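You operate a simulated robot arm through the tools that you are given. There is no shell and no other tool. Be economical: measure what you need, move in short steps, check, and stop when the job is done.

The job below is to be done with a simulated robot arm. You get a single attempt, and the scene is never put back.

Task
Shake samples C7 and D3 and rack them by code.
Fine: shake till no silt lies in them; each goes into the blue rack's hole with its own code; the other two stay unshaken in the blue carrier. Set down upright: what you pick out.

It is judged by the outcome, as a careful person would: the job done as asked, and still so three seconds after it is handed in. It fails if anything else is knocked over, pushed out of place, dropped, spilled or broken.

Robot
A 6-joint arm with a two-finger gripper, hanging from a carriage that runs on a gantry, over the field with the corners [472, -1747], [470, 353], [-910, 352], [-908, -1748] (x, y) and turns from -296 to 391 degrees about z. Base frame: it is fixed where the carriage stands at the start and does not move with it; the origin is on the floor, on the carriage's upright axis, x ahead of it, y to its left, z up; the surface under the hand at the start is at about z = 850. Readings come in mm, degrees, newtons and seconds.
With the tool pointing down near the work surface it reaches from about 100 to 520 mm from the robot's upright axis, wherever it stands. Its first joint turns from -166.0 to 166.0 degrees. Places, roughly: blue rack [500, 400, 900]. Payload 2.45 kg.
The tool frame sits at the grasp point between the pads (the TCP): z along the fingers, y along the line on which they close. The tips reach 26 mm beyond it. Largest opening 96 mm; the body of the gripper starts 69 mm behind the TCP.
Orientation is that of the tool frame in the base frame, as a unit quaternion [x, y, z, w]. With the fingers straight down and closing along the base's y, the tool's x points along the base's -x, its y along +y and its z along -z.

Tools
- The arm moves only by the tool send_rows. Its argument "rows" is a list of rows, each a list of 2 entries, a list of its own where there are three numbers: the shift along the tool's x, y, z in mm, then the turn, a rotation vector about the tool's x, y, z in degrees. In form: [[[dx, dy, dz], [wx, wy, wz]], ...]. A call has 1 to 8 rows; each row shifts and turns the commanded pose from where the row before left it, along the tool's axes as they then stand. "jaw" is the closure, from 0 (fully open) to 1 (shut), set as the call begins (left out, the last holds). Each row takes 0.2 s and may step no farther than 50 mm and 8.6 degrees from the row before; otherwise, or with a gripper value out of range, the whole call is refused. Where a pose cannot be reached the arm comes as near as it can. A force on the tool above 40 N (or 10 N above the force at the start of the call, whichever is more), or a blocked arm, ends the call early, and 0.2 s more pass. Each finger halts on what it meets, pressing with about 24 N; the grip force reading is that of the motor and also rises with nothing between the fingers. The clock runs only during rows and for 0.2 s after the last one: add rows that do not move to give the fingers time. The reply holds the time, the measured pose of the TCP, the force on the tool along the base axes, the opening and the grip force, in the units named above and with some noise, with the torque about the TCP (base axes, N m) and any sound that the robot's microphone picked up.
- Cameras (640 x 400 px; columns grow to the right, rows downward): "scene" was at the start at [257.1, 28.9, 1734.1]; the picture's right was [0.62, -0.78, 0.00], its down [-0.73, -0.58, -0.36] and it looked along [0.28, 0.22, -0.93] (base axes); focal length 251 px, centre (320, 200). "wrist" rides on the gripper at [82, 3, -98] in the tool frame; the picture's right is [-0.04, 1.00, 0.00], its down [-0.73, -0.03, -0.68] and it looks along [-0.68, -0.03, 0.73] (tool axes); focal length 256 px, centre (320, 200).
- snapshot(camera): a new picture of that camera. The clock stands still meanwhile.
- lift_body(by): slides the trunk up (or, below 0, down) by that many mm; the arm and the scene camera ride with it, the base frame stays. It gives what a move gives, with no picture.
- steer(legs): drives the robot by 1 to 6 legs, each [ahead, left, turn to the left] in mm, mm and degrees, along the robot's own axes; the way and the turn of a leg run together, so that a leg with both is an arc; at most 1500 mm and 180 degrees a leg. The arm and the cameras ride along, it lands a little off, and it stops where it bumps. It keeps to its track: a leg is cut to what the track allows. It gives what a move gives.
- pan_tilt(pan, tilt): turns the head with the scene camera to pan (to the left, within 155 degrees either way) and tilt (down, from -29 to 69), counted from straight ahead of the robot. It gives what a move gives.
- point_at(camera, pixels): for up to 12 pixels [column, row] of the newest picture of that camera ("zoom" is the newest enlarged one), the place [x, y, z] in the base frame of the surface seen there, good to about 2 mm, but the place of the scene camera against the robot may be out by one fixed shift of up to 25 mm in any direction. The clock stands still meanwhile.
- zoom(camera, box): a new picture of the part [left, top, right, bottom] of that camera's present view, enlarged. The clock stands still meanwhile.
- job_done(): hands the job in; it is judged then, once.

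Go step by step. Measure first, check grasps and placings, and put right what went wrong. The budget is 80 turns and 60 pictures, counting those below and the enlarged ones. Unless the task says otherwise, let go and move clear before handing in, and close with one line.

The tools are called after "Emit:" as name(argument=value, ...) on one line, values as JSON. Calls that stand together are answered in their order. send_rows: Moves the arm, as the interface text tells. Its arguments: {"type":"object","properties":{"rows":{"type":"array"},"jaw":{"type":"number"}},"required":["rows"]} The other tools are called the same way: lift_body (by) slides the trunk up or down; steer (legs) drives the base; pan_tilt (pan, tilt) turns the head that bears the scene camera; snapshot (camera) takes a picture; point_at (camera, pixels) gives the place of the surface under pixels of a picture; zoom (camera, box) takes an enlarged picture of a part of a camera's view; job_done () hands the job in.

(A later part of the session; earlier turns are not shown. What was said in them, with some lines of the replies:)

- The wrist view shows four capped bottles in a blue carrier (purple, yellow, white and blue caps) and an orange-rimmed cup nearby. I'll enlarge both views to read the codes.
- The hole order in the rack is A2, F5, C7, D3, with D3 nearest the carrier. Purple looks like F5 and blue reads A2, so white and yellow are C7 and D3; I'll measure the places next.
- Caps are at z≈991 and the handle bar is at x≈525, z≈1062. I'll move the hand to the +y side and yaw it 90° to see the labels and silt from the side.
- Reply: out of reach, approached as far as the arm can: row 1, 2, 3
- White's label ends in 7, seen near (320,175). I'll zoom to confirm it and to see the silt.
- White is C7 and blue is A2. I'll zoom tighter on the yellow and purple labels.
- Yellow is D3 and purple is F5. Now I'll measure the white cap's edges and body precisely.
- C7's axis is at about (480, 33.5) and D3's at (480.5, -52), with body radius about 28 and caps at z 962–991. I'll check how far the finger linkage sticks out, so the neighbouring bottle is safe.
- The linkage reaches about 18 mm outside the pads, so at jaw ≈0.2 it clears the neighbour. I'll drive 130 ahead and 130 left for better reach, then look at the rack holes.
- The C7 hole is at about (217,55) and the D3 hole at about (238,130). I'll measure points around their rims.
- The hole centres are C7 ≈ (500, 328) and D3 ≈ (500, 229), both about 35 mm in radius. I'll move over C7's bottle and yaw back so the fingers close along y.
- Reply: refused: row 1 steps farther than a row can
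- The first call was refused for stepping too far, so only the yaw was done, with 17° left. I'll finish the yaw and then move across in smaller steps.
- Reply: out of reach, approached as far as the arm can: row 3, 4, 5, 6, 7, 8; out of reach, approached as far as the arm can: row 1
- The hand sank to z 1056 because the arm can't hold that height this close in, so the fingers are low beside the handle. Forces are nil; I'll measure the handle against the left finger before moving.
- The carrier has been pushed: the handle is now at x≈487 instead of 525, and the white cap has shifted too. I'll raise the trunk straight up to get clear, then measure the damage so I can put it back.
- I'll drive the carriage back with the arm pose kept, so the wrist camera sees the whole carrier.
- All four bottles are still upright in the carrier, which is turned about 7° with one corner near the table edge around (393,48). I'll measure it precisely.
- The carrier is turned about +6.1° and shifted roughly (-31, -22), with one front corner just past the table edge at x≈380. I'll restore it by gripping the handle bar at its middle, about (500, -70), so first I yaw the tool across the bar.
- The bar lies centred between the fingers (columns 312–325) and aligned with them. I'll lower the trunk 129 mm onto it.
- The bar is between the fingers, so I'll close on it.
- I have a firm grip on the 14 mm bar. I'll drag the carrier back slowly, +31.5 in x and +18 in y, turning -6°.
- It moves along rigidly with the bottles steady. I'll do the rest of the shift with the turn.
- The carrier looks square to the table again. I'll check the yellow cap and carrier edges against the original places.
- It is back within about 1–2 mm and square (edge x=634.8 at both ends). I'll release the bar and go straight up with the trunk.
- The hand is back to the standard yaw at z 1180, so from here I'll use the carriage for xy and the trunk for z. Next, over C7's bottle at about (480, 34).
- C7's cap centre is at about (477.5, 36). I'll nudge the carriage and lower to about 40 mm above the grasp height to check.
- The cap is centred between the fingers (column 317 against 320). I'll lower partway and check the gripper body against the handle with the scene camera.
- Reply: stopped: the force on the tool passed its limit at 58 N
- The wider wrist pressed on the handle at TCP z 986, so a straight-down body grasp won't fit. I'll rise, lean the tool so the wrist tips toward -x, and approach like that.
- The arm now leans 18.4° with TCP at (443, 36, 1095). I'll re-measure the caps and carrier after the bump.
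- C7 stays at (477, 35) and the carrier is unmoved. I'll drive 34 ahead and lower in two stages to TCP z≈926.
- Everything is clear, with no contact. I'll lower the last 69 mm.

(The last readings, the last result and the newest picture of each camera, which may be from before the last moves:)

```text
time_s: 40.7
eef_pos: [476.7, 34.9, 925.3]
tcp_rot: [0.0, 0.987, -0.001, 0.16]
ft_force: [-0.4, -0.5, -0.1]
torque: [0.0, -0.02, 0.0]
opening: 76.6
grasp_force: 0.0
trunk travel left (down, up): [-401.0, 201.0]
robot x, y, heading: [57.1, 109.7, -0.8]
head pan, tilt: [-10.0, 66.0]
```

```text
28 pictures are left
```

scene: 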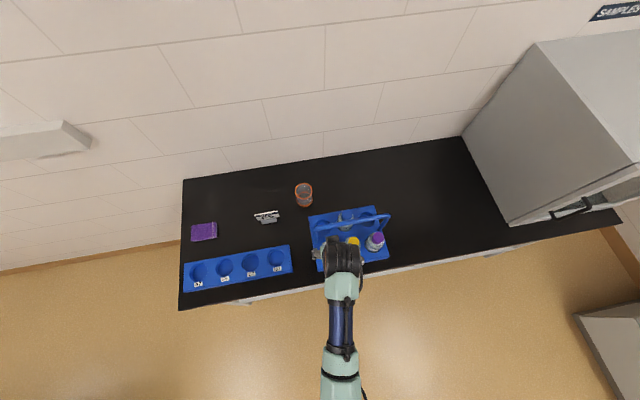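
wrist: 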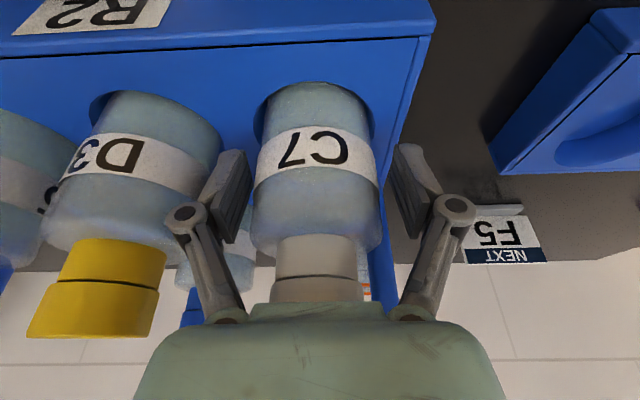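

The fingers flank C7's body at the right height, so I'll close on it.

Emit:
send_rows(rows=[[[0, 0, 0], [0, 0, 0]], [[0, 0, 0], [0, 0, 0]], [[0, 0, 0], [0, 0, 0]]], jaw=1)

Emit:
lift_body(by=15)

Emit:
lift_body(by=125)

Emit:
snapshot(camera="wrist")

```text
time_s: 41.5
eef_pos: [476.9, 35.8, 925.3]
tcp_rot: [0.0, 0.987, -0.001, 0.16]
ft_force: [-0.9, 0.2, 4.9]
torque: [0.01, 0.06, 0.01]
opening: 59.3
grasp_force: 23.9
trunk travel left (down, up): [-401.0, 201.0]
robot x, y, heading: [61.7, 111.7, -0.6]
head pan, tilt: [-10.0, 66.0]
```

```text
time_s: 42.1
eef_pos: [475.9, 36.0, 939.6]
tcp_rot: [0.0, 0.987, -0.001, 0.159]
ft_force: [-0.5, -0.3, -3.5]
torque: [-0.02, 0.01, 0.0]
opening: 59.2
grasp_force: 23.7
trunk travel left (down, up): [-416.0, 186.0]
robot x, y, heading: [65.1, 111.4, -0.7]
head pan, tilt: [-10.0, 66.0]
```

```text
time_s: 43.7
eef_pos: [476.5, 35.7, 1065.5]
tcp_rot: [0.0, 0.987, -0.001, 0.16]
ft_force: [0.6, 0.0, -2.5]
torque: [-0.01, 0.01, 0.03]
opening: 59.3
grasp_force: 24.1
trunk travel left (down, up): [-541.0, 61.0]
robot x, y, heading: [60.7, 112.4, -0.6]
head pan, tilt: [-10.0, 66.0]
```

```text
27 pictures are left
```

wrist: 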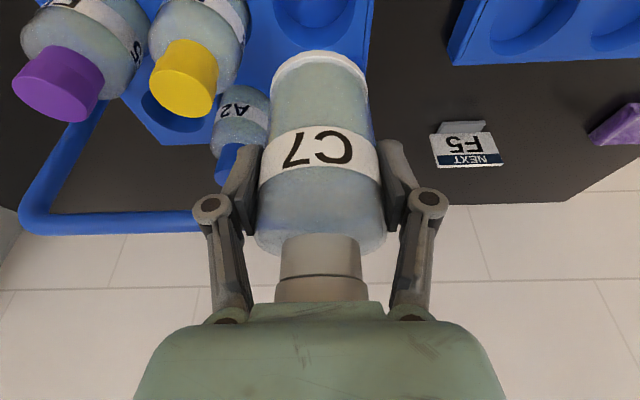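

C7 is lifted, with a pale silt layer at its bottom (near (318,60)). I'll move it to clear air between the carrier and rack and shake along the tool axis.

Emit:
steer(legs=[[-20, 130, 0]])

Emit:
send_rows(rows=[[[0, 0, 45], [0, 0, 0]], [[0, 0, -45], [0, 0, 0]], [[0, 0, 45], [0, 0, 0]], [[0, 0, -45], [0, 0, 0]], [[0, 0, 45], [0, 0, 0]], [[0, 0, -45], [0, 0, 0]], [[0, 0, 45], [0, 0, 0]], [[0, 0, -45], [0, 0, 0]]])

Emit:
zoom(camera="wrist", box=[220, 30, 420, 270])

```text
time_s: 45.0
eef_pos: [458.2, 167.8, 1066.0]
tcp_rot: [-0.001, 0.987, -0.001, 0.16]
ft_force: [-0.1, -0.3, -3.0]
torque: [-0.02, 0.04, 0.0]
opening: 59.3
grasp_force: 24.2
trunk travel left (down, up): [-541.0, 61.0]
robot x, y, heading: [42.0, 242.0, -0.3]
head pan, tilt: [-10.0, 66.0]
```

```text
time_s: 46.8
eef_pos: [456.5, 165.5, 1067.5]
tcp_rot: [0.0, 0.987, -0.001, 0.159]
ft_force: [-0.4, -0.3, -2.6]
torque: [0.01, -0.02, 0.0]
opening: 59.4
grasp_force: 23.9
trunk travel left (down, up): [-541.0, 61.0]
robot x, y, heading: [42.2, 240.0, -0.5]
head pan, tilt: [-10.0, 66.0]
```

```text
1.67 times, centred on (320, 150) of wrist
```

zoom: 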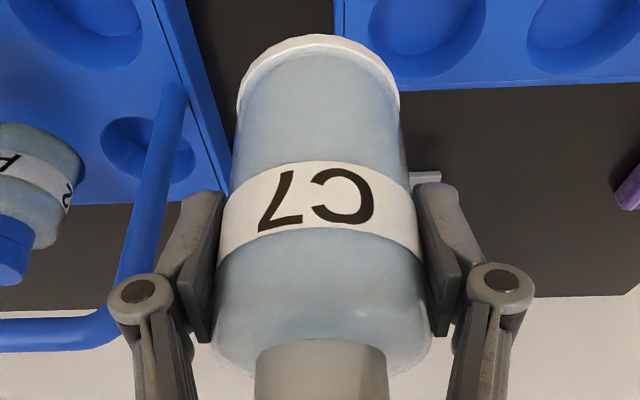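

A pale band still rims the bottom at about (318,50). I'll keep shaking harder and then compare.

Emit:
send_rows(rows=[[[0, 0, 49], [0, 0, 0]], [[0, 0, -49], [0, 0, 0]], [[0, 0, 49], [0, 0, 0]], [[0, 0, -49], [0, 0, 0]], [[0, 0, 49], [0, 0, 0]], [[0, 0, -49], [0, 0, 0]], [[0, 0, 49], [0, 0, 0]], [[0, 0, -49], [0, 0, 0]]])

Emit:
send_rows(rows=[[[0, 0, 49], [0, 0, 0]], [[0, 0, -49], [0, 0, 0]], [[0, 0, 49], [0, 0, 0]], [[0, 0, -49], [0, 0, 0]], [[0, 0, 49], [0, 0, 0]], [[0, 0, -49], [0, 0, 0]], [[0, 0, 49], [0, 0, 0]], [[0, 0, -49], [0, 0, 0]]])

Emit:
zoom(camera="wrist", box=[220, 30, 420, 270])

```text
time_s: 48.6
eef_pos: [458.2, 167.8, 1064.9]
tcp_rot: [-0.001, 0.987, 0.0, 0.16]
ft_force: [-0.2, 0.5, -1.9]
torque: [-0.01, 0.05, 0.02]
opening: 59.5
grasp_force: 24.0
trunk travel left (down, up): [-541.0, 61.0]
robot x, y, heading: [42.5, 243.8, -0.5]
head pan, tilt: [-10.0, 66.0]
```

```text
time_s: 50.4
eef_pos: [456.9, 167.7, 1064.7]
tcp_rot: [0.0, 0.987, -0.001, 0.16]
ft_force: [-0.2, -0.4, -2.1]
torque: [0.0, 0.02, -0.01]
opening: 59.6
grasp_force: 24.3
trunk travel left (down, up): [-541.0, 61.0]
robot x, y, heading: [44.2, 245.3, -0.5]
head pan, tilt: [-10.0, 66.0]
```

```text
1.67 times, centred on (320, 150) of wrist
```

zoom: 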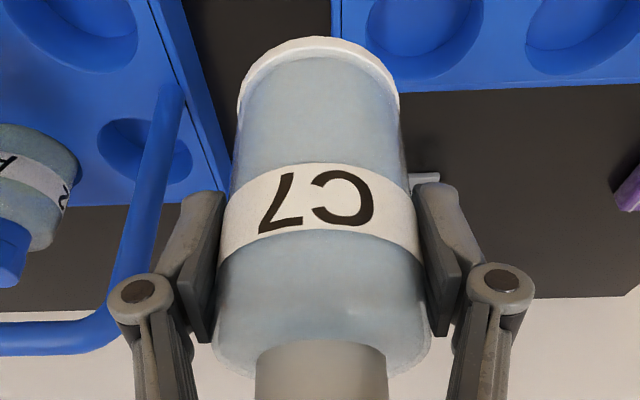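

The band looks unchanged. I'll try side-to-side swings combined with tilting, and look with the scene camera too.

Emit:
send_rows(rows=[[[0, 24, 0], [8, 0, 0]], [[0, -48, 0], [-8.5, 0, 0]], [[0, 48, 0], [8.5, 0, 0]], [[0, -48, 0], [-8.5, 0, 0]], [[0, 48, 0], [8.5, 0, 0]], [[0, -48, 0], [-8.5, 0, 0]], [[0, 48, 0], [8.5, 0, 0]], [[0, -24, 0], [-8, 0, 0]]])

Emit:
zoom(camera="wrist", box=[220, 30, 420, 270])

Emit:
snapshot(camera="scene")

```text
time_s: 52.2
eef_pos: [449.5, 167.9, 1088.5]
tcp_rot: [-0.001, 0.987, -0.001, 0.16]
ft_force: [-0.9, -0.5, -2.2]
torque: [-0.01, -0.01, 0.01]
opening: 59.4
grasp_force: 24.1
trunk travel left (down, up): [-541.0, 61.0]
robot x, y, heading: [43.1, 242.6, -0.6]
head pan, tilt: [-10.0, 66.0]
```

```text
1.67 times, centred on (320, 150) of wrist
```

zoom: 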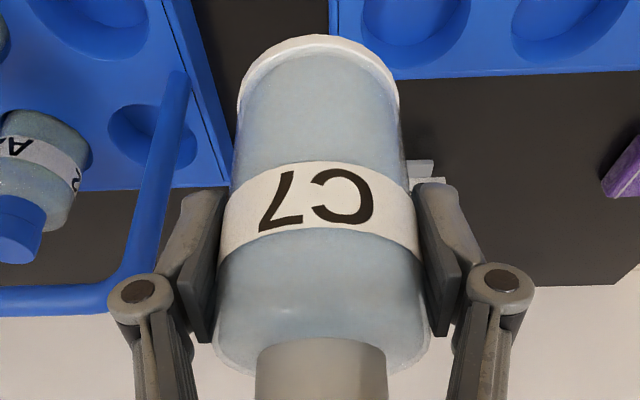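

```text
23 pictures are left
```

scene: 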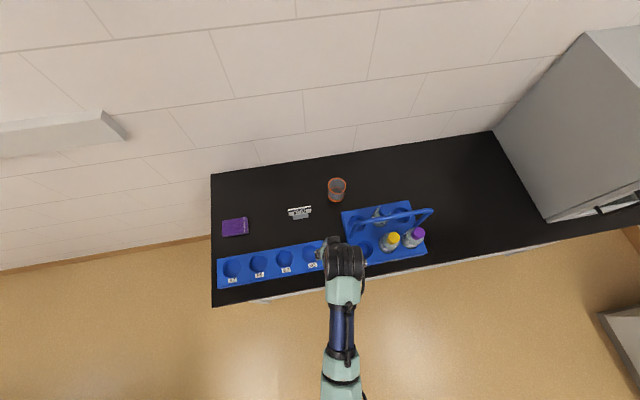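

Emit:
zoom(camera="wrist", box=[280, 40, 360, 90])

```text
8.00 times, centred on (320, 65) of wrist
```

zoom: 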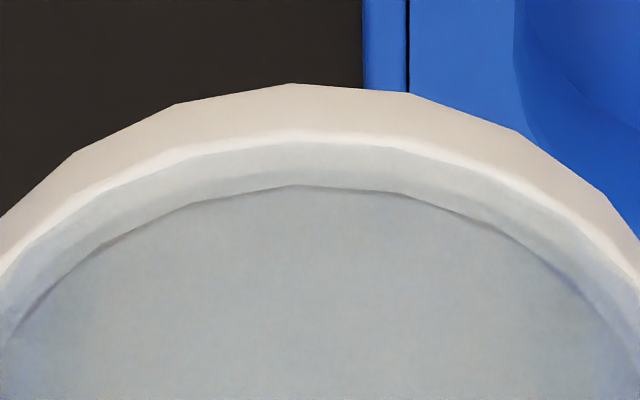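

The bottom shows a cream rim and a ring, but I can't tell base from silt. I'll shake it a good deal more and then compare with D3 before shaking as a reference.

Emit:
send_rows(rows=[[[0, 0, 49], [0, 0, 0]], [[0, 0, -49], [0, 0, 0]], [[0, 0, 49], [0, 0, 0]], [[0, 0, -49], [0, 0, 0]], [[0, 0, 49], [0, 0, 0]], [[0, 0, -49], [0, 0, 0]], [[0, 0, 49], [0, 0, 0]], [[0, 0, -49], [0, 0, 0]]])

Emit:
send_rows(rows=[[[0, 24, 0], [0, 0, 0]], [[0, -49, 0], [0, 0, 0]], [[0, 49, 0], [0, 0, 0]], [[0, -49, 0], [0, 0, 0]], [[0, 49, 0], [0, 0, 0]], [[0, -49, 0], [0, 0, 0]], [[0, 49, 0], [0, 0, 0]], [[0, -24, 0], [0, 0, 0]]])

Emit:
send_rows(rows=[[[0, 0, 49], [0, 0, 0]], [[0, 0, -49], [0, 0, 0]], [[0, 0, 49], [0, 0, 0]], [[0, 0, -49], [0, 0, 0]], [[0, 0, 49], [0, 0, 0]], [[0, 0, -49], [0, 0, 0]], [[0, 0, 49], [0, 0, 0]], [[0, 0, -49], [0, 0, 0]]])

Emit:
zoom(camera="wrist", box=[260, 40, 380, 120])

```text
time_s: 54.0
eef_pos: [452.3, 168.4, 1091.0]
tcp_rot: [-0.002, 0.987, 0.0, 0.159]
ft_force: [-0.3, -0.1, -2.1]
torque: [0.04, -0.02, 0.01]
opening: 59.5
grasp_force: 24.2
trunk travel left (down, up): [-541.0, 61.0]
robot x, y, heading: [39.8, 242.0, -0.4]
head pan, tilt: [-10.0, 66.0]
```

```text
time_s: 55.8
eef_pos: [450.3, 169.0, 1089.3]
tcp_rot: [-0.001, 0.987, -0.001, 0.16]
ft_force: [0.5, 0.6, -3.0]
torque: [-0.03, -0.03, 0.0]
opening: 59.6
grasp_force: 23.8
trunk travel left (down, up): [-541.0, 61.0]
robot x, y, heading: [45.0, 239.7, -0.6]
head pan, tilt: [-10.0, 66.0]
```

```text
time_s: 57.6
eef_pos: [452.8, 171.6, 1090.3]
tcp_rot: [-0.001, 0.987, -0.001, 0.159]
ft_force: [0.0, 0.4, -1.6]
torque: [-0.01, 0.0, -0.03]
opening: 59.5
grasp_force: 23.4
trunk travel left (down, up): [-541.0, 61.0]
robot x, y, heading: [43.3, 237.5, -0.4]
head pan, tilt: [-10.0, 66.0]
```

```text
5.00 times, centred on (320, 80) of wrist
```

zoom: 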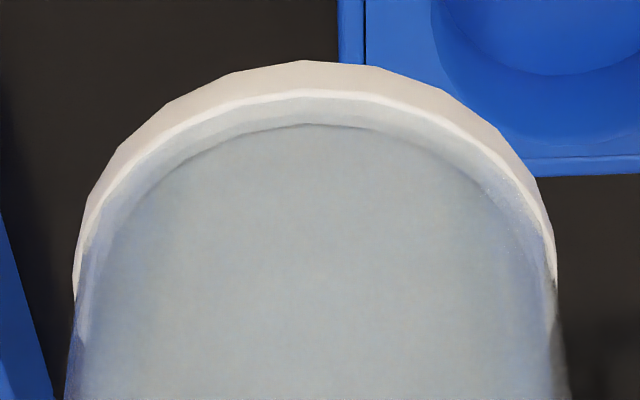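

C7 hasn't slipped in the grip. I'll carry it over its hole at (500, 328): the carriage goes 105 left (track limit) and the arm does the rest.

Emit:
steer(legs=[[48, 105, 0]])

Emit:
send_rows(rows=[[[0, 26, 0], [0, 0, 0]], [[0, 26, 0], [0, 0, 0]], [[0, 0, 0], [0, 0, 0]]])

Emit:
snapshot(camera="wrist")

```text
time_s: 58.8
eef_pos: [501.1, 274.0, 1089.5]
tcp_rot: [0.0, 0.987, -0.001, 0.16]
ft_force: [0.4, 0.6, -1.8]
torque: [-0.01, 0.02, 0.0]
opening: 59.3
grasp_force: 24.3
trunk travel left (down, up): [-541.0, 61.0]
robot x, y, heading: [92.2, 344.9, -0.5]
head pan, tilt: [-10.0, 66.0]
```

```text
time_s: 59.6
eef_pos: [500.1, 327.3, 1088.0]
tcp_rot: [0.001, 0.987, -0.001, 0.159]
ft_force: [0.3, 0.4, -2.1]
torque: [-0.01, 0.01, -0.02]
opening: 59.2
grasp_force: 23.8
trunk travel left (down, up): [-541.0, 61.0]
robot x, y, heading: [91.3, 343.4, -0.7]
head pan, tilt: [-10.0, 66.0]
```

```text
20 pictures are left
```

wrist: 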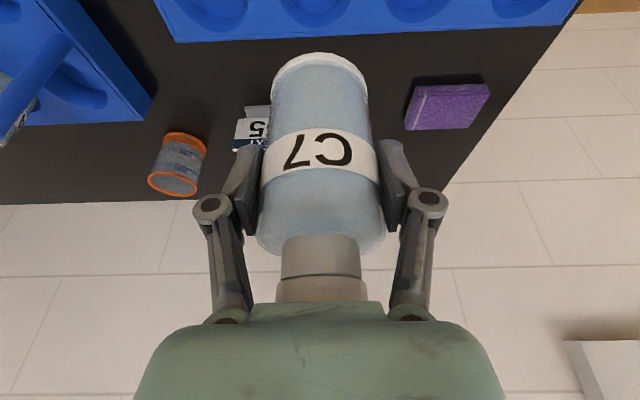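

At (500, 327), I'll lower until the bottle's bottom is about 12 mm above the rack, then check alignment.

Emit:
lift_body(by=-126)

Emit:
snapshot(camera="wrist")

```text
time_s: 61.1
eef_pos: [500.5, 327.0, 962.0]
tcp_rot: [0.0, 0.987, -0.001, 0.159]
ft_force: [-0.6, 0.7, -3.0]
torque: [0.02, 0.03, 0.02]
opening: 59.7
grasp_force: 24.1
trunk travel left (down, up): [-415.0, 187.0]
robot x, y, heading: [89.2, 347.0, -0.6]
head pan, tilt: [-10.0, 66.0]
```

```text
19 pictures are left
```

wrist: 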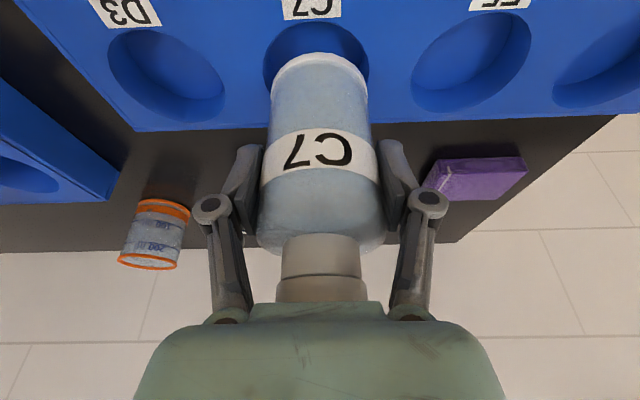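

The bottle is centred on hole C7 (columns 265–368). I'll lower it in.

Emit:
lift_body(by=-30)

Emit:
lift_body(by=-6)

```text
time_s: 61.7
eef_pos: [506.3, 326.8, 945.0]
tcp_rot: [0.001, 0.986, -0.002, 0.168]
ft_force: [-1.3, 0.0, 9.4]
torque: [-0.03, -0.21, -0.02]
opening: 59.4
grasp_force: 23.8
trunk travel left (down, up): [-392.0, 210.0]
robot x, y, heading: [87.7, 346.2, -0.6]
head pan, tilt: [-10.0, 66.0]
stopped: the force on the tool passed its limit at 62 N (the readings are from after the stop); the commanded pose is now the measured one
```

```text
time_s: 62.1
eef_pos: [504.7, 326.1, 945.0]
tcp_rot: [0.0, 0.985, -0.001, 0.17]
ft_force: [-2.5, -0.9, 6.0]
torque: [0.04, -0.02, 0.02]
opening: 59.4
grasp_force: 24.0
trunk travel left (down, up): [-390.0, 212.0]
robot x, y, heading: [89.2, 345.5, -0.4]
head pan, tilt: [-10.0, 66.0]
stopped: the force on the tool passed its limit at 50 N (the readings are from after the stop); the commanded pose is now the measured one
```

Contact came at TCP z 945, so the bottle's bottom met the rim. I'll raise it and look.

Emit:
lift_body(by=20)

Emit:
snapshot(camera="wrist")

```text
time_s: 62.8
eef_pos: [504.9, 326.0, 964.4]
tcp_rot: [0.001, 0.986, -0.001, 0.169]
ft_force: [-0.1, 1.1, -1.8]
torque: [0.01, 0.02, 0.01]
opening: 59.4
grasp_force: 24.0
trunk travel left (down, up): [-410.0, 192.0]
robot x, y, heading: [92.8, 348.8, -0.7]
head pan, tilt: [-10.0, 66.0]
```

```text
18 pictures are left
```

wrist: 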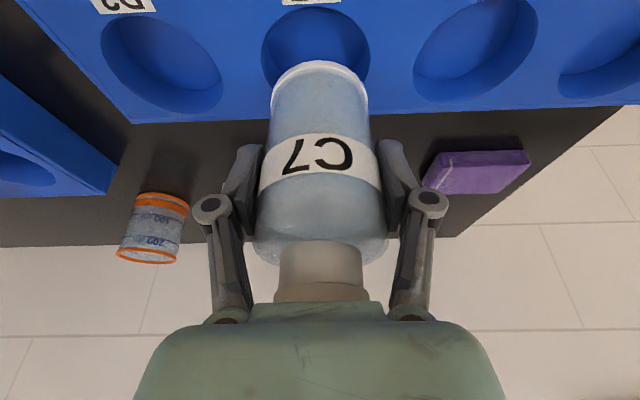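

The bottle has turned slightly in the grip, with its bottom edge now at row 62 instead of 53. I'll measure the hole rim and bottle.

Emit:
zoom(camera="wrist", box=[240, 0, 400, 100])

Emit:
point_at(camera="wrist", pixels=[[262, 48], [370, 48], [316, 8], [320, 68], [319, 75], [320, 130], [320, 200], [320, 228], [320, 255], [320, 285], [140, 70], [470, 60]])

```text
4.00 times, centred on (320, 50) of wrist
```

zoom: 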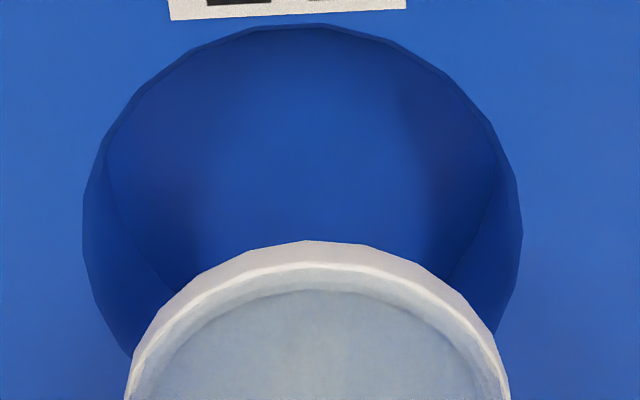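

```text
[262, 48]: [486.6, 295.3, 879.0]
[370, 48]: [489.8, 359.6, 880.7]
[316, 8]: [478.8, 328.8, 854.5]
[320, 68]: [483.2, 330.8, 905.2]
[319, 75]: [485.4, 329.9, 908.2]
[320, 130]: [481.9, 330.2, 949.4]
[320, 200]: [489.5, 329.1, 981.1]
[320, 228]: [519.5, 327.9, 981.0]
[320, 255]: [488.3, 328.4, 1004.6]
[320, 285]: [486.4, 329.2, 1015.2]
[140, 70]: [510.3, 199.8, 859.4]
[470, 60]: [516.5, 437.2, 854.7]
```

Emit:
point_at(camera="zoom", pixels=[[318, 21], [79, 230], [525, 232], [150, 85], [480, 105], [128, 352], [502, 325], [320, 252], [133, 375], [500, 360], [320, 275], [320, 330]])

```text
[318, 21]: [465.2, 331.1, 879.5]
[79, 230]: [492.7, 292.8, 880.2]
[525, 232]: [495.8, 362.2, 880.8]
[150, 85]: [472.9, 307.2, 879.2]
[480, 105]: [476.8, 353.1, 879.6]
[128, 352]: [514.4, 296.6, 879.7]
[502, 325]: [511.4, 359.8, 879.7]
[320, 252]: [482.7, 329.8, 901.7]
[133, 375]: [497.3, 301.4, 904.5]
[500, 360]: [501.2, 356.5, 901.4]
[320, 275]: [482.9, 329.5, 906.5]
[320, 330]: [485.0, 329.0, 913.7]
```

Hole C7 is centred at about (500, 327.7), but the bottle's bottom is at x≈511.7 and leans about 3.7°. I'll turn the tool +3.7° to make it upright and shift 7.7 mm toward -x.

Emit:
send_rows(rows=[[[0, 0, 0], [0, 3.7, 0]], [[7.4, -1, -2.1], [0, 0, 0]], [[0, 0, 0], [0, 0, 0]]])

Emit:
zoom(camera="wrist", box=[200, 0, 440, 300])

```text
time_s: 63.5
eef_pos: [497.2, 326.1, 965.7]
tcp_rot: [-0.001, 0.991, -0.001, 0.137]
ft_force: [-0.4, 0.2, -3.0]
torque: [0.0, 0.01, 0.01]
opening: 59.3
grasp_force: 24.1
trunk travel left (down, up): [-410.0, 192.0]
robot x, y, heading: [90.8, 343.5, -0.7]
head pan, tilt: [-10.0, 66.0]
```

```text
1.33 times, centred on (320, 150) of wrist
```

zoom: 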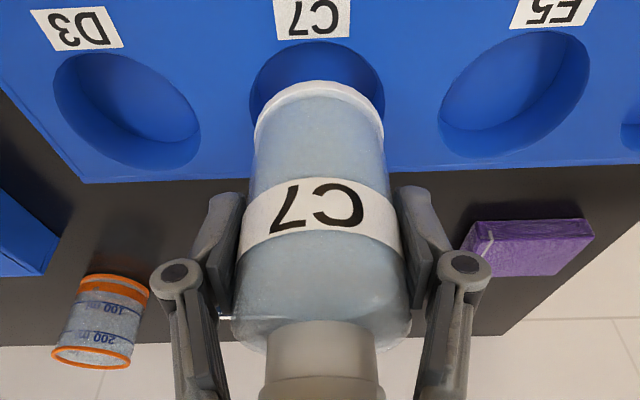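

Emit:
point_at(camera="zoom", pixels=[[318, 88], [318, 84], [318, 110], [318, 140], [318, 170], [318, 250], [318, 335], [318, 350], [318, 385], [258, 125], [380, 120], [316, 38]])

```text
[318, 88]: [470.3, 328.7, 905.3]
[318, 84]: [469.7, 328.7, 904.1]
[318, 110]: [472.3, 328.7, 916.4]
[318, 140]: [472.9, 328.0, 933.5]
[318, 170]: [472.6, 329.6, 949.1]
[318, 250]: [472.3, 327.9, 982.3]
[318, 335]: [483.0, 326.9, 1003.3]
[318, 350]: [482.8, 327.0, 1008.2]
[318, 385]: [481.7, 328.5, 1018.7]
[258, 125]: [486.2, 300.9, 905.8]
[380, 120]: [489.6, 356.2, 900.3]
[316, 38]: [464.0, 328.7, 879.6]
```

The body front is constant at x≈472.4 from bottom to shoulder, so the bottle is upright with its axis at about (500.5, 328). I'll lower it into the hole.

Emit:
lift_body(by=-32)

```text
time_s: 64.3
eef_pos: [496.9, 326.1, 933.3]
tcp_rot: [0.0, 0.991, -0.002, 0.137]
ft_force: [-0.3, -0.1, -2.0]
torque: [0.0, 0.03, 0.02]
opening: 59.1
grasp_force: 24.2
trunk travel left (down, up): [-378.0, 224.0]
robot x, y, heading: [90.2, 346.1, -0.6]
head pan, tilt: [-10.0, 66.0]
```

It is past the rim with no contact. I'll lower until it seats.

Emit:
lift_body(by=-12)

Emit:
lift_body(by=-3)

```text
time_s: 64.9
eef_pos: [497.1, 326.1, 922.1]
tcp_rot: [0.0, 0.99, -0.001, 0.138]
ft_force: [-5.4, 0.3, 16.5]
torque: [0.15, 0.54, 0.05]
opening: 59.3
grasp_force: 24.3
trunk travel left (down, up): [-366.0, 236.0]
robot x, y, heading: [90.6, 348.4, -0.3]
head pan, tilt: [-10.0, 66.0]
```

```text
time_s: 65.3
eef_pos: [498.5, 325.8, 922.3]
tcp_rot: [0.0, 0.99, -0.002, 0.14]
ft_force: [-2.4, -0.1, 4.3]
torque: [0.03, -0.09, 0.02]
opening: 59.4
grasp_force: 24.1
trunk travel left (down, up): [-364.0, 238.0]
robot x, y, heading: [87.8, 344.8, -0.6]
head pan, tilt: [-10.0, 66.0]
stopped: the force on the tool passed its limit at 46 N (the readings are from after the stop); the commanded pose is now the measured one
```

It is seated firmly. I'll open and rise.

Emit:
send_rows(rows=[[[0, 0, 0], [0, 0, 0]], [[0, 0, 0], [0, 0, 0]], [[0, 0, 0], [0, 0, 0]]], jaw=0.2)

Emit:
lift_body(by=160)

Emit:
snapshot(camera="wrist")

```text
time_s: 66.1
eef_pos: [500.6, 325.5, 922.4]
tcp_rot: [0.001, 0.99, -0.003, 0.141]
ft_force: [-4.5, -0.2, 16.7]
torque: [0.02, -0.07, 0.05]
opening: 76.8
grasp_force: 0.0
trunk travel left (down, up): [-364.0, 238.0]
robot x, y, heading: [91.7, 347.3, -0.5]
head pan, tilt: [-10.0, 66.0]
```

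```text
time_s: 68.0
eef_pos: [498.8, 325.7, 1081.8]
tcp_rot: [0.0, 0.99, -0.002, 0.141]
ft_force: [0.5, 0.3, -0.3]
torque: [0.0, -0.02, 0.04]
opening: 76.7
grasp_force: 0.0
trunk travel left (down, up): [-524.0, 78.0]
robot x, y, heading: [91.6, 346.7, -0.7]
head pan, tilt: [-10.0, 66.0]
```

```text
15 pictures are left
```

wrist: 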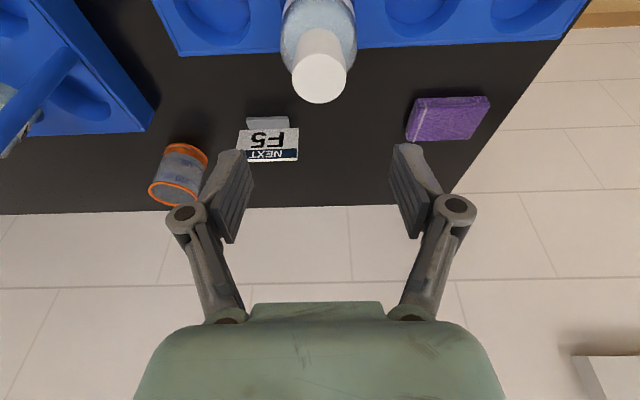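

C7 stands upright in its hole (white cap near (320,70)). I'll confirm its seating height, then go to D3 at about (477.5, -51.5).

Emit:
point_at(camera="wrist", pixels=[[320, 85], [297, 72], [344, 72], [320, 58], [320, 100]])

Emit:
send_rows(rows=[[[0, -26, 0], [0, -2.3, 0]], [[0, -26, 0], [0, 0, 0]], [[0, 0, 0], [0, 0, 0]]])

Emit:
lift_body(by=50)

Emit:
steer(legs=[[-21, 0, 0], [0, -325, 0]])

Emit:
snapshot(camera="wrist")

```text
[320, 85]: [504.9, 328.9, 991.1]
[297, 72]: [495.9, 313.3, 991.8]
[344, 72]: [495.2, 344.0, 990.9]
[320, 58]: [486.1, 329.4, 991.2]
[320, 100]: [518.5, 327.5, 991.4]
```

```text
time_s: 68.8
eef_pos: [498.5, 274.3, 1082.9]
tcp_rot: [0.0, 0.987, -0.002, 0.161]
ft_force: [-1.1, -0.4, -0.1]
torque: [-0.02, 0.01, 0.02]
opening: 76.8
grasp_force: 0.0
trunk travel left (down, up): [-524.0, 78.0]
robot x, y, heading: [90.1, 342.8, -0.8]
head pan, tilt: [-10.0, 66.0]
```

```text
time_s: 69.7
eef_pos: [499.2, 275.1, 1131.6]
tcp_rot: [0.001, 0.987, -0.002, 0.161]
ft_force: [-1.4, 0.4, -0.2]
torque: [0.0, 0.02, -0.02]
opening: 76.7
grasp_force: 0.1
trunk travel left (down, up): [-574.0, 28.0]
robot x, y, heading: [91.0, 347.1, -0.6]
head pan, tilt: [-10.0, 66.0]
```

```text
time_s: 72.2
eef_pos: [476.3, -44.9, 1132.3]
tcp_rot: [-0.003, 0.987, -0.001, 0.16]
ft_force: [-0.5, -0.3, -0.1]
torque: [0.0, 0.01, -0.02]
opening: 77.0
grasp_force: 0.1
trunk travel left (down, up): [-574.0, 28.0]
robot x, y, heading: [66.7, 24.0, -0.2]
head pan, tilt: [-10.0, 66.0]
```

```text
14 pictures are left
```

wrist: 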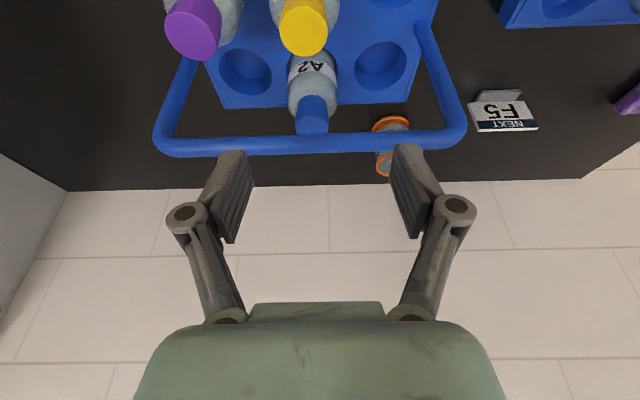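

C7's cap top is at z 991, so it is fully seated. Now I'll measure D3's cap.

Emit:
point_at(camera="wrist", pixels=[[280, 30], [326, 28], [304, 13], [303, 52], [303, 33], [195, 58], [230, 150], [410, 145]])

```text
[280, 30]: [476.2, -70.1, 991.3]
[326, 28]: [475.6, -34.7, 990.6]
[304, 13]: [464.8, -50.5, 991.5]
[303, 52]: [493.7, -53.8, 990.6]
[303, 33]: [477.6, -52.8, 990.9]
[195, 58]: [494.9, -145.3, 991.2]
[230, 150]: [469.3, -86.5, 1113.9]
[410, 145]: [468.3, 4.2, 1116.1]
```

D3's axis is at (476.5, -52.4). I'll shift 7.5 to the right and lower to just above the cap.

Emit:
steer(legs=[[0, -7.5, 0]])

Emit:
lift_body(by=-105)

Emit:
snapshot(camera="wrist")

```text
time_s: 73.0
eef_pos: [476.7, -50.4, 1132.2]
tcp_rot: [-0.002, 0.987, -0.001, 0.161]
ft_force: [0.1, 0.3, -0.1]
torque: [0.01, 0.04, -0.03]
opening: 76.7
grasp_force: 0.1
trunk travel left (down, up): [-574.0, 28.0]
robot x, y, heading: [68.0, 18.1, -0.1]
head pan, tilt: [-10.0, 66.0]
```

```text
time_s: 74.3
eef_pos: [477.0, -50.1, 1028.9]
tcp_rot: [-0.003, 0.987, -0.001, 0.16]
ft_force: [0.3, -0.4, -0.2]
torque: [0.0, -0.01, 0.01]
opening: 76.7
grasp_force: 0.0
trunk travel left (down, up): [-469.0, 133.0]
robot x, y, heading: [72.1, 20.0, -0.2]
head pan, tilt: [-10.0, 66.0]
```

```text
13 pictures are left
```

wrist: 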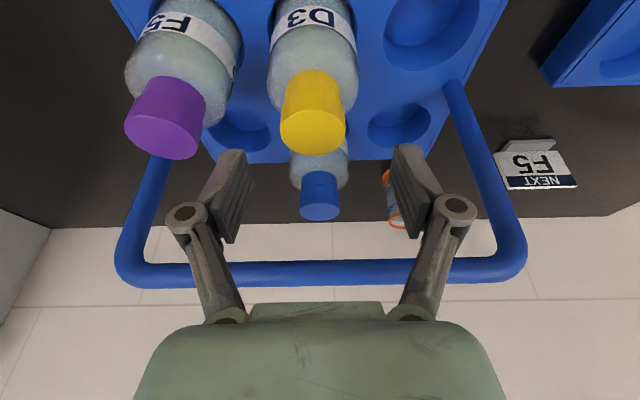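

I'll trim 2 mm in y, lower the last 100 mm and close on the bottle.

Emit:
send_rows(rows=[[[0, -2, 0], [0, 0, 0]], [[0, 0, 0], [0, 0, 0]]])

Emit:
lift_body(by=-100)

Emit:
snapshot(camera="wrist")

```text
time_s: 74.9
eef_pos: [476.4, -52.2, 1027.4]
tcp_rot: [-0.003, 0.987, -0.001, 0.161]
ft_force: [0.3, -0.6, -0.8]
torque: [0.02, -0.03, 0.01]
opening: 76.9
grasp_force: 0.1
trunk travel left (down, up): [-469.0, 133.0]
robot x, y, heading: [67.1, 16.2, -0.1]
head pan, tilt: [-10.0, 66.0]
```

```text
time_s: 76.2
eef_pos: [476.2, -52.4, 927.1]
tcp_rot: [-0.004, 0.987, -0.001, 0.161]
ft_force: [-0.7, -0.2, 1.0]
torque: [0.04, 0.03, -0.02]
opening: 76.8
grasp_force: 0.0
trunk travel left (down, up): [-369.0, 233.0]
robot x, y, heading: [66.9, 17.6, -0.3]
head pan, tilt: [-10.0, 66.0]
```

```text
12 pictures are left
```

wrist: 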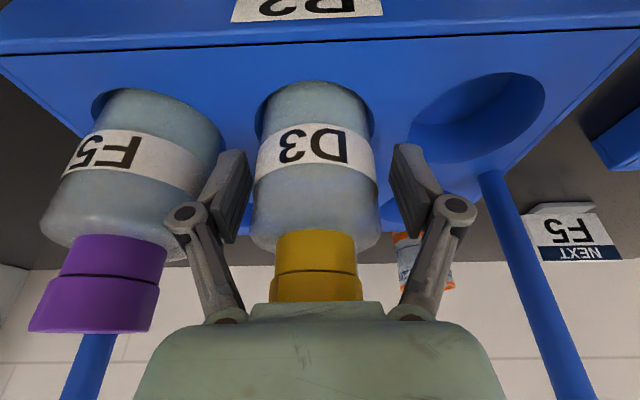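

D3 is between the fingers and clear of F5. I'll grip it and lift, taking a reference view of the unshaken bottom.

Emit:
send_rows(rows=[[[0, 0, 0], [0, 0, 0]], [[0, 0, 0], [0, 0, 0]], [[0, 0, 0], [0, 0, 0]]], jaw=1)

Emit:
lift_body(by=15)

Emit:
lift_body(by=125)

Emit:
zoom(camera="wrist", box=[220, 30, 420, 270])

```text
time_s: 77.0
eef_pos: [476.7, -52.7, 928.3]
tcp_rot: [-0.003, 0.987, -0.001, 0.16]
ft_force: [-1.4, -0.5, 5.1]
torque: [-0.01, 0.08, -0.06]
opening: 59.6
grasp_force: 23.8
trunk travel left (down, up): [-369.0, 233.0]
robot x, y, heading: [64.4, 12.9, -0.2]
head pan, tilt: [-10.0, 66.0]
```

```text
time_s: 77.7
eef_pos: [476.2, -51.1, 942.5]
tcp_rot: [-0.003, 0.987, -0.001, 0.16]
ft_force: [-0.2, 0.4, -2.5]
torque: [-0.02, 0.0, -0.02]
opening: 59.5
grasp_force: 24.0
trunk travel left (down, up): [-384.0, 218.0]
robot x, y, heading: [65.6, 15.9, -0.1]
head pan, tilt: [-10.0, 66.0]
```

```text
time_s: 79.2
eef_pos: [475.1, -52.7, 1067.7]
tcp_rot: [-0.004, 0.987, 0.0, 0.161]
ft_force: [-0.6, -1.1, -3.3]
torque: [0.01, -0.01, 0.0]
opening: 59.5
grasp_force: 24.1
trunk travel left (down, up): [-509.0, 93.0]
robot x, y, heading: [67.0, 18.8, -0.3]
head pan, tilt: [-10.0, 66.0]
```

```text
1.67 times, centred on (320, 150) of wrist
```

zoom: 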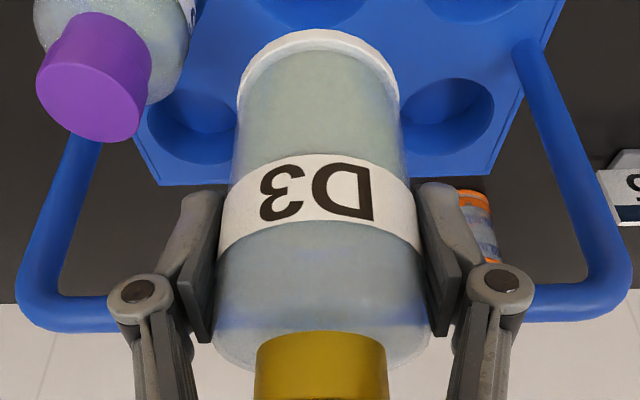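

The ring at D3's bottom looks much the same as C7's did. I'll move to the clear spot and take the same tight zoom before shaking.

Emit:
steer(legs=[[-22, 0, 0], [0, 215, 0]])

Emit:
zoom(camera="wrist", box=[260, 40, 380, 120])

```text
time_s: 81.3
eef_pos: [454.4, 163.0, 1067.5]
tcp_rot: [-0.002, 0.987, -0.001, 0.16]
ft_force: [1.0, -0.5, -3.0]
torque: [0.01, 0.04, -0.01]
opening: 59.1
grasp_force: 23.8
trunk travel left (down, up): [-509.0, 93.0]
robot x, y, heading: [43.3, 234.9, -0.3]
head pan, tilt: [-10.0, 66.0]
```

```text
5.00 times, centred on (320, 80) of wrist
```

zoom: 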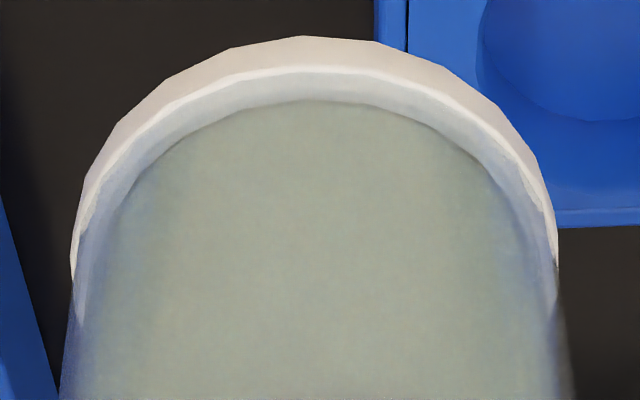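

Unshaken D3 is beige-green below the label, while shaken C7 was uniformly blue-grey, so the silt shows as that tint. I'll shake D3 with the same routine.

Emit:
send_rows(rows=[[[0, 0, 49], [0, 0, 0]], [[0, 0, -49], [0, 0, 0]], [[0, 0, 49], [0, 0, 0]], [[0, 0, -49], [0, 0, 0]], [[0, 0, 49], [0, 0, 0]], [[0, 0, -49], [0, 0, 0]], [[0, 0, 49], [0, 0, 0]], [[0, 0, -49], [0, 0, 0]]])

Emit:
send_rows(rows=[[[0, 0, 49], [0, 0, 0]], [[0, 0, -49], [0, 0, 0]], [[0, 0, 49], [0, 0, 0]], [[0, 0, -49], [0, 0, 0]], [[0, 0, 49], [0, 0, 0]], [[0, 0, -49], [0, 0, 0]], [[0, 0, 49], [0, 0, 0]], [[0, 0, -49], [0, 0, 0]]])

Emit:
send_rows(rows=[[[0, 0, 49], [0, 0, 0]], [[0, 0, -49], [0, 0, 0]], [[0, 0, 49], [0, 0, 0]], [[0, 0, -49], [0, 0, 0]], [[0, 0, 49], [0, 0, 0]], [[0, 0, -49], [0, 0, 0]], [[0, 0, 49], [0, 0, 0]], [[0, 0, -49], [0, 0, 0]]])

Emit:
zoom(camera="wrist", box=[220, 30, 420, 270])

```text
time_s: 83.1
eef_pos: [455.0, 162.9, 1066.8]
tcp_rot: [-0.002, 0.987, -0.001, 0.16]
ft_force: [-0.2, -0.7, -2.4]
torque: [-0.03, 0.0, 0.03]
opening: 59.7
grasp_force: 23.8
trunk travel left (down, up): [-509.0, 93.0]
robot x, y, heading: [45.6, 239.1, -0.1]
head pan, tilt: [-10.0, 66.0]
```

```text
time_s: 84.9
eef_pos: [452.8, 164.8, 1069.4]
tcp_rot: [-0.002, 0.987, -0.002, 0.161]
ft_force: [-0.2, -0.5, -1.9]
torque: [0.0, 0.0, 0.01]
opening: 59.2
grasp_force: 23.7
trunk travel left (down, up): [-509.0, 93.0]
robot x, y, heading: [43.8, 235.3, -0.3]
head pan, tilt: [-10.0, 66.0]
```

```text
time_s: 86.7
eef_pos: [454.7, 161.8, 1066.7]
tcp_rot: [-0.002, 0.987, -0.001, 0.16]
ft_force: [0.0, 0.8, -2.4]
torque: [-0.02, 0.0, 0.05]
opening: 59.4
grasp_force: 24.1
trunk travel left (down, up): [-509.0, 93.0]
robot x, y, heading: [46.8, 233.2, -0.2]
head pan, tilt: [-10.0, 66.0]
```

```text
1.67 times, centred on (320, 150) of wrist
```

zoom: 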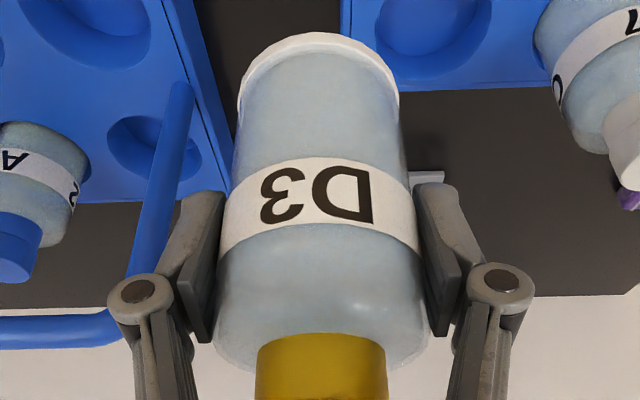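

D3 is now uniformly blue-grey, the same as C7, so the silt is gone and the pale ring is just the base. I'll give it two more bursts for certainty, then carry it over hole D3.

Emit:
send_rows(rows=[[[0, 0, 49], [0, 0, 0]], [[0, 0, -49], [0, 0, 0]], [[0, 0, 49], [0, 0, 0]], [[0, 0, -49], [0, 0, 0]], [[0, 0, 49], [0, 0, 0]], [[0, 0, -49], [0, 0, 0]], [[0, 0, 49], [0, 0, 0]], [[0, 0, -49], [0, 0, 0]]])

Emit:
send_rows(rows=[[[0, 0, 49], [0, 0, 0]], [[0, 0, -49], [0, 0, 0]], [[0, 0, 49], [0, 0, 0]], [[0, 0, -49], [0, 0, 0]], [[0, 0, 49], [0, 0, 0]], [[0, 0, -49], [0, 0, 0]], [[0, 0, 49], [0, 0, 0]], [[0, 0, -49], [0, 0, 0]]])

Emit:
steer(legs=[[43, 66, 0]])

Emit:
lift_body(by=-98)

Emit:
zoom(camera="wrist", box=[200, 0, 440, 300])

```text
time_s: 88.5
eef_pos: [453.8, 163.9, 1066.4]
tcp_rot: [-0.003, 0.987, -0.001, 0.16]
ft_force: [-0.5, 0.3, -2.1]
torque: [0.02, 0.01, -0.01]
opening: 59.1
grasp_force: 24.3
trunk travel left (down, up): [-509.0, 93.0]
robot x, y, heading: [48.2, 232.5, -0.1]
head pan, tilt: [-10.0, 66.0]
```

```text
time_s: 90.3
eef_pos: [453.4, 162.9, 1068.5]
tcp_rot: [-0.002, 0.987, -0.001, 0.161]
ft_force: [-0.4, -0.2, -2.5]
torque: [0.03, -0.03, -0.05]
opening: 59.4
grasp_force: 22.6
trunk travel left (down, up): [-509.0, 93.0]
robot x, y, heading: [43.7, 236.8, -0.6]
head pan, tilt: [-10.0, 66.0]
```

```text
time_s: 91.3
eef_pos: [497.0, 227.4, 1068.2]
tcp_rot: [-0.001, 0.987, -0.002, 0.161]
ft_force: [-0.7, -0.3, -2.4]
torque: [-0.02, 0.02, 0.0]
opening: 59.8
grasp_force: 23.8
trunk travel left (down, up): [-509.0, 93.0]
robot x, y, heading: [85.7, 297.3, -0.3]
head pan, tilt: [-10.0, 66.0]
```

```text
time_s: 92.7
eef_pos: [497.5, 227.6, 972.0]
tcp_rot: [-0.002, 0.987, -0.001, 0.161]
ft_force: [-0.2, 0.4, -1.6]
torque: [0.02, 0.03, 0.0]
opening: 59.3
grasp_force: 23.8
trunk travel left (down, up): [-411.0, 191.0]
robot x, y, heading: [91.7, 301.5, -0.3]
head pan, tilt: [-10.0, 66.0]
```

```text
1.33 times, centred on (320, 150) of wrist
```

zoom: 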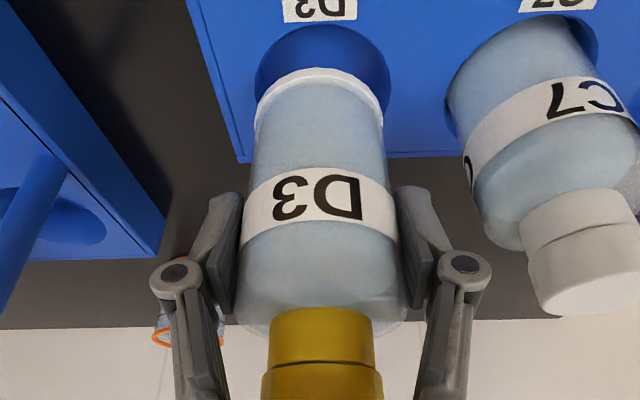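

Emit:
point_at(camera="zoom", pixels=[[320, 22], [254, 80], [391, 80], [320, 71], [320, 76], [320, 100], [320, 150], [320, 240], [320, 325], [320, 370], [258, 110], [382, 105]])

```text
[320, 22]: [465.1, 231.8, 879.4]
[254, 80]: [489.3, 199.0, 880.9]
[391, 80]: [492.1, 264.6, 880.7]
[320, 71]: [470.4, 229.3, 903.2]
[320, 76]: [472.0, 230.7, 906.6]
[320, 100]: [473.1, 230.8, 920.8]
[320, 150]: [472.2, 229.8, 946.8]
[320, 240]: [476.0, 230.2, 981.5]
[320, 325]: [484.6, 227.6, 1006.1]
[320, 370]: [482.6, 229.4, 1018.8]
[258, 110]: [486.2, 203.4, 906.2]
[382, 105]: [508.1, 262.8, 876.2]
```

D3 is upright (body front x≈472.7, cap front 483) with the same offset to the hole as C7 had. I'll trim +1.5 in y and lower it in.

Emit:
send_rows(rows=[[[0, 1.5, 0], [0, 0, 0]], [[0, 0, 0], [0, 0, 0]]])

Emit:
lift_body(by=-20)

Emit:
lift_body(by=-14)

```text
time_s: 93.3
eef_pos: [497.2, 227.8, 971.1]
tcp_rot: [-0.002, 0.987, -0.002, 0.161]
ft_force: [-0.7, -0.8, -2.2]
torque: [0.01, 0.04, 0.01]
opening: 59.3
grasp_force: 24.1
trunk travel left (down, up): [-411.0, 191.0]
robot x, y, heading: [90.6, 293.8, -0.3]
head pan, tilt: [-10.0, 66.0]
```

```text
time_s: 93.9
eef_pos: [496.1, 229.1, 949.7]
tcp_rot: [-0.003, 0.987, -0.001, 0.161]
ft_force: [-0.1, -0.4, -1.5]
torque: [-0.02, 0.0, -0.03]
opening: 59.4
grasp_force: 24.2
trunk travel left (down, up): [-391.0, 211.0]
robot x, y, heading: [88.0, 298.2, -0.3]
head pan, tilt: [-10.0, 66.0]
```

```text
time_s: 94.5
eef_pos: [498.1, 228.7, 936.3]
tcp_rot: [-0.002, 0.987, -0.001, 0.161]
ft_force: [0.2, 0.7, -2.6]
torque: [0.02, -0.01, 0.0]
opening: 59.4
grasp_force: 24.0
trunk travel left (down, up): [-377.0, 225.0]
robot x, y, heading: [90.4, 299.4, -0.3]
head pan, tilt: [-10.0, 66.0]
```

It is inside the hole without contact. I'll lower the last bit gently.

Emit:
lift_body(by=-7)

Emit:
lift_body(by=-2)

```text
time_s: 95.1
eef_pos: [497.5, 228.4, 929.1]
tcp_rot: [-0.002, 0.987, -0.001, 0.161]
ft_force: [-0.8, 0.4, -2.3]
torque: [-0.01, -0.02, -0.03]
opening: 59.5
grasp_force: 23.9
trunk travel left (down, up): [-370.0, 232.0]
robot x, y, heading: [89.4, 295.2, -0.4]
head pan, tilt: [-10.0, 66.0]
```

```text
time_s: 95.6
eef_pos: [497.6, 228.4, 928.3]
tcp_rot: [-0.003, 0.987, -0.001, 0.16]
ft_force: [-1.1, -0.1, 1.0]
torque: [0.04, -0.02, 0.03]
opening: 59.3
grasp_force: 24.2
trunk travel left (down, up): [-368.0, 234.0]
robot x, y, heading: [90.3, 300.1, -0.4]
head pan, tilt: [-10.0, 66.0]
```

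The weight has come off (-2.3 to +1.0 N), so it is touching the floor of the hole. I'll open and rise.

Emit:
send_rows(rows=[[[0, 0, 0], [0, 0, 0]], [[0, 0, 0], [0, 0, 0]], [[0, 0, 0], [0, 0, 0]]], jaw=0.2)

Emit:
lift_body(by=200)

Emit:
steer(legs=[[-130, -20, 0]])

Emit:
snapshot(camera="wrist")

Emit:
snapshot(camera="scene")

```text
time_s: 96.4
eef_pos: [497.5, 228.8, 928.3]
tcp_rot: [-0.002, 0.987, -0.002, 0.16]
ft_force: [0.0, 0.1, 0.3]
torque: [0.0, 0.02, 0.02]
opening: 76.7
grasp_force: 0.0
trunk travel left (down, up): [-368.0, 234.0]
robot x, y, heading: [88.8, 298.8, -0.4]
head pan, tilt: [-10.0, 66.0]
```

```text
time_s: 98.6
eef_pos: [497.9, 228.8, 1127.3]
tcp_rot: [-0.003, 0.987, -0.002, 0.162]
ft_force: [0.9, 0.1, -0.5]
torque: [0.0, 0.01, 0.01]
opening: 76.8
grasp_force: 0.0
trunk travel left (down, up): [-568.0, 34.0]
robot x, y, heading: [88.6, 298.4, -0.3]
head pan, tilt: [-10.0, 66.0]
```

```text
time_s: 99.9
eef_pos: [368.6, 209.7, 1128.3]
tcp_rot: [-0.002, 0.987, -0.001, 0.161]
ft_force: [0.1, -0.6, 0.1]
torque: [-0.02, -0.01, 0.02]
opening: 76.7
grasp_force: 0.1
trunk travel left (down, up): [-568.0, 34.0]
robot x, y, heading: [-41.5, 279.2, -0.3]
head pan, tilt: [-10.0, 66.0]
```

```text
7 pictures are left
```

wrist: 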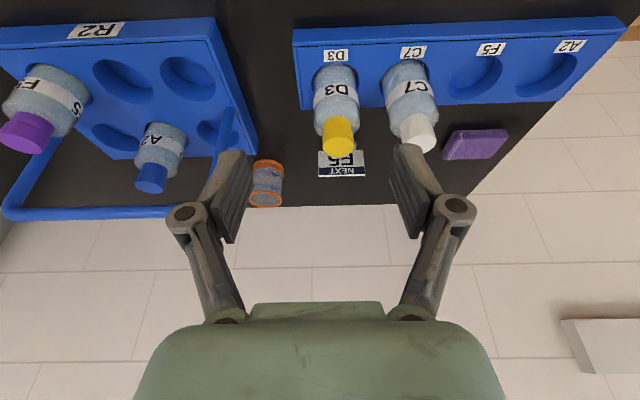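

```text
6 pictures are left
```

scene: 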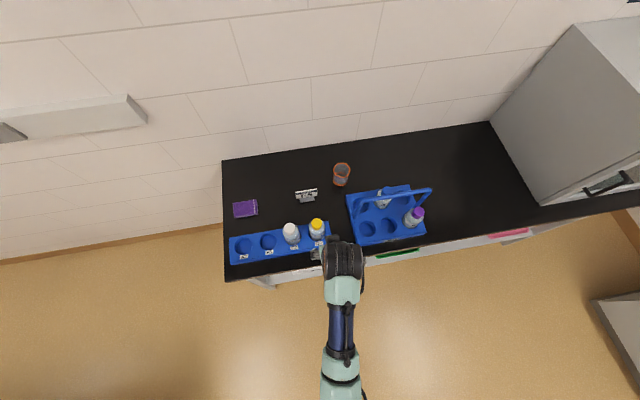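

Both bottles stand in their holes, and F5 and A2 remain in the carrier. I'll check the heights and the carrier and rack edges one last time.

Emit:
point_at(camera="wrist", pixels=[[341, 145], [420, 140], [26, 138], [152, 185], [212, 20], [253, 150], [40, 46], [297, 45], [610, 32], [335, 125], [300, 105]])

Emit:
zoom(camera="wrist", box=[290, 20, 460, 170])

```text
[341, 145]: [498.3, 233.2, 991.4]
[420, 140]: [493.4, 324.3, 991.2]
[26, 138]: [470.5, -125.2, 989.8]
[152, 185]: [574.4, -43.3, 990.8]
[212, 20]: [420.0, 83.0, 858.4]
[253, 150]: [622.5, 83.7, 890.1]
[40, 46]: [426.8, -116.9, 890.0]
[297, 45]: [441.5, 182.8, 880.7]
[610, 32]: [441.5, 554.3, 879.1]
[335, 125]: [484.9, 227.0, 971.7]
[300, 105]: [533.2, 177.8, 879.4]
```

```text
2.67 times, centred on (375, 95) of wrist
```

zoom: 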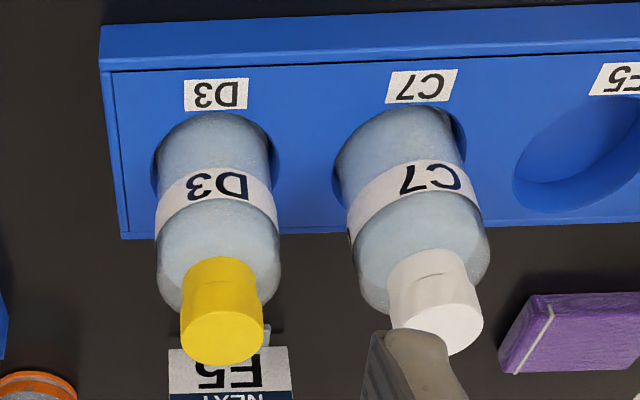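

D3 and C7 are upright and fully seated (cap tops at z 991), uniformly clouded with no silt tint. The carrier and rack stand square, and the hand is clear, so I'm handing in.

Emit:
job_done()

```text
The job is handed in.
```

C7 and D3 are shaken until no silt showed and stand upright in their own holes in the blue rack; A2 and F5 were never taken out of the carrier. On the first approach I knocked the carrier about 39 mm and 6° out of place, then dragged it back to within a few mm, so A2 and F5 were moved along with it and jostled a little.
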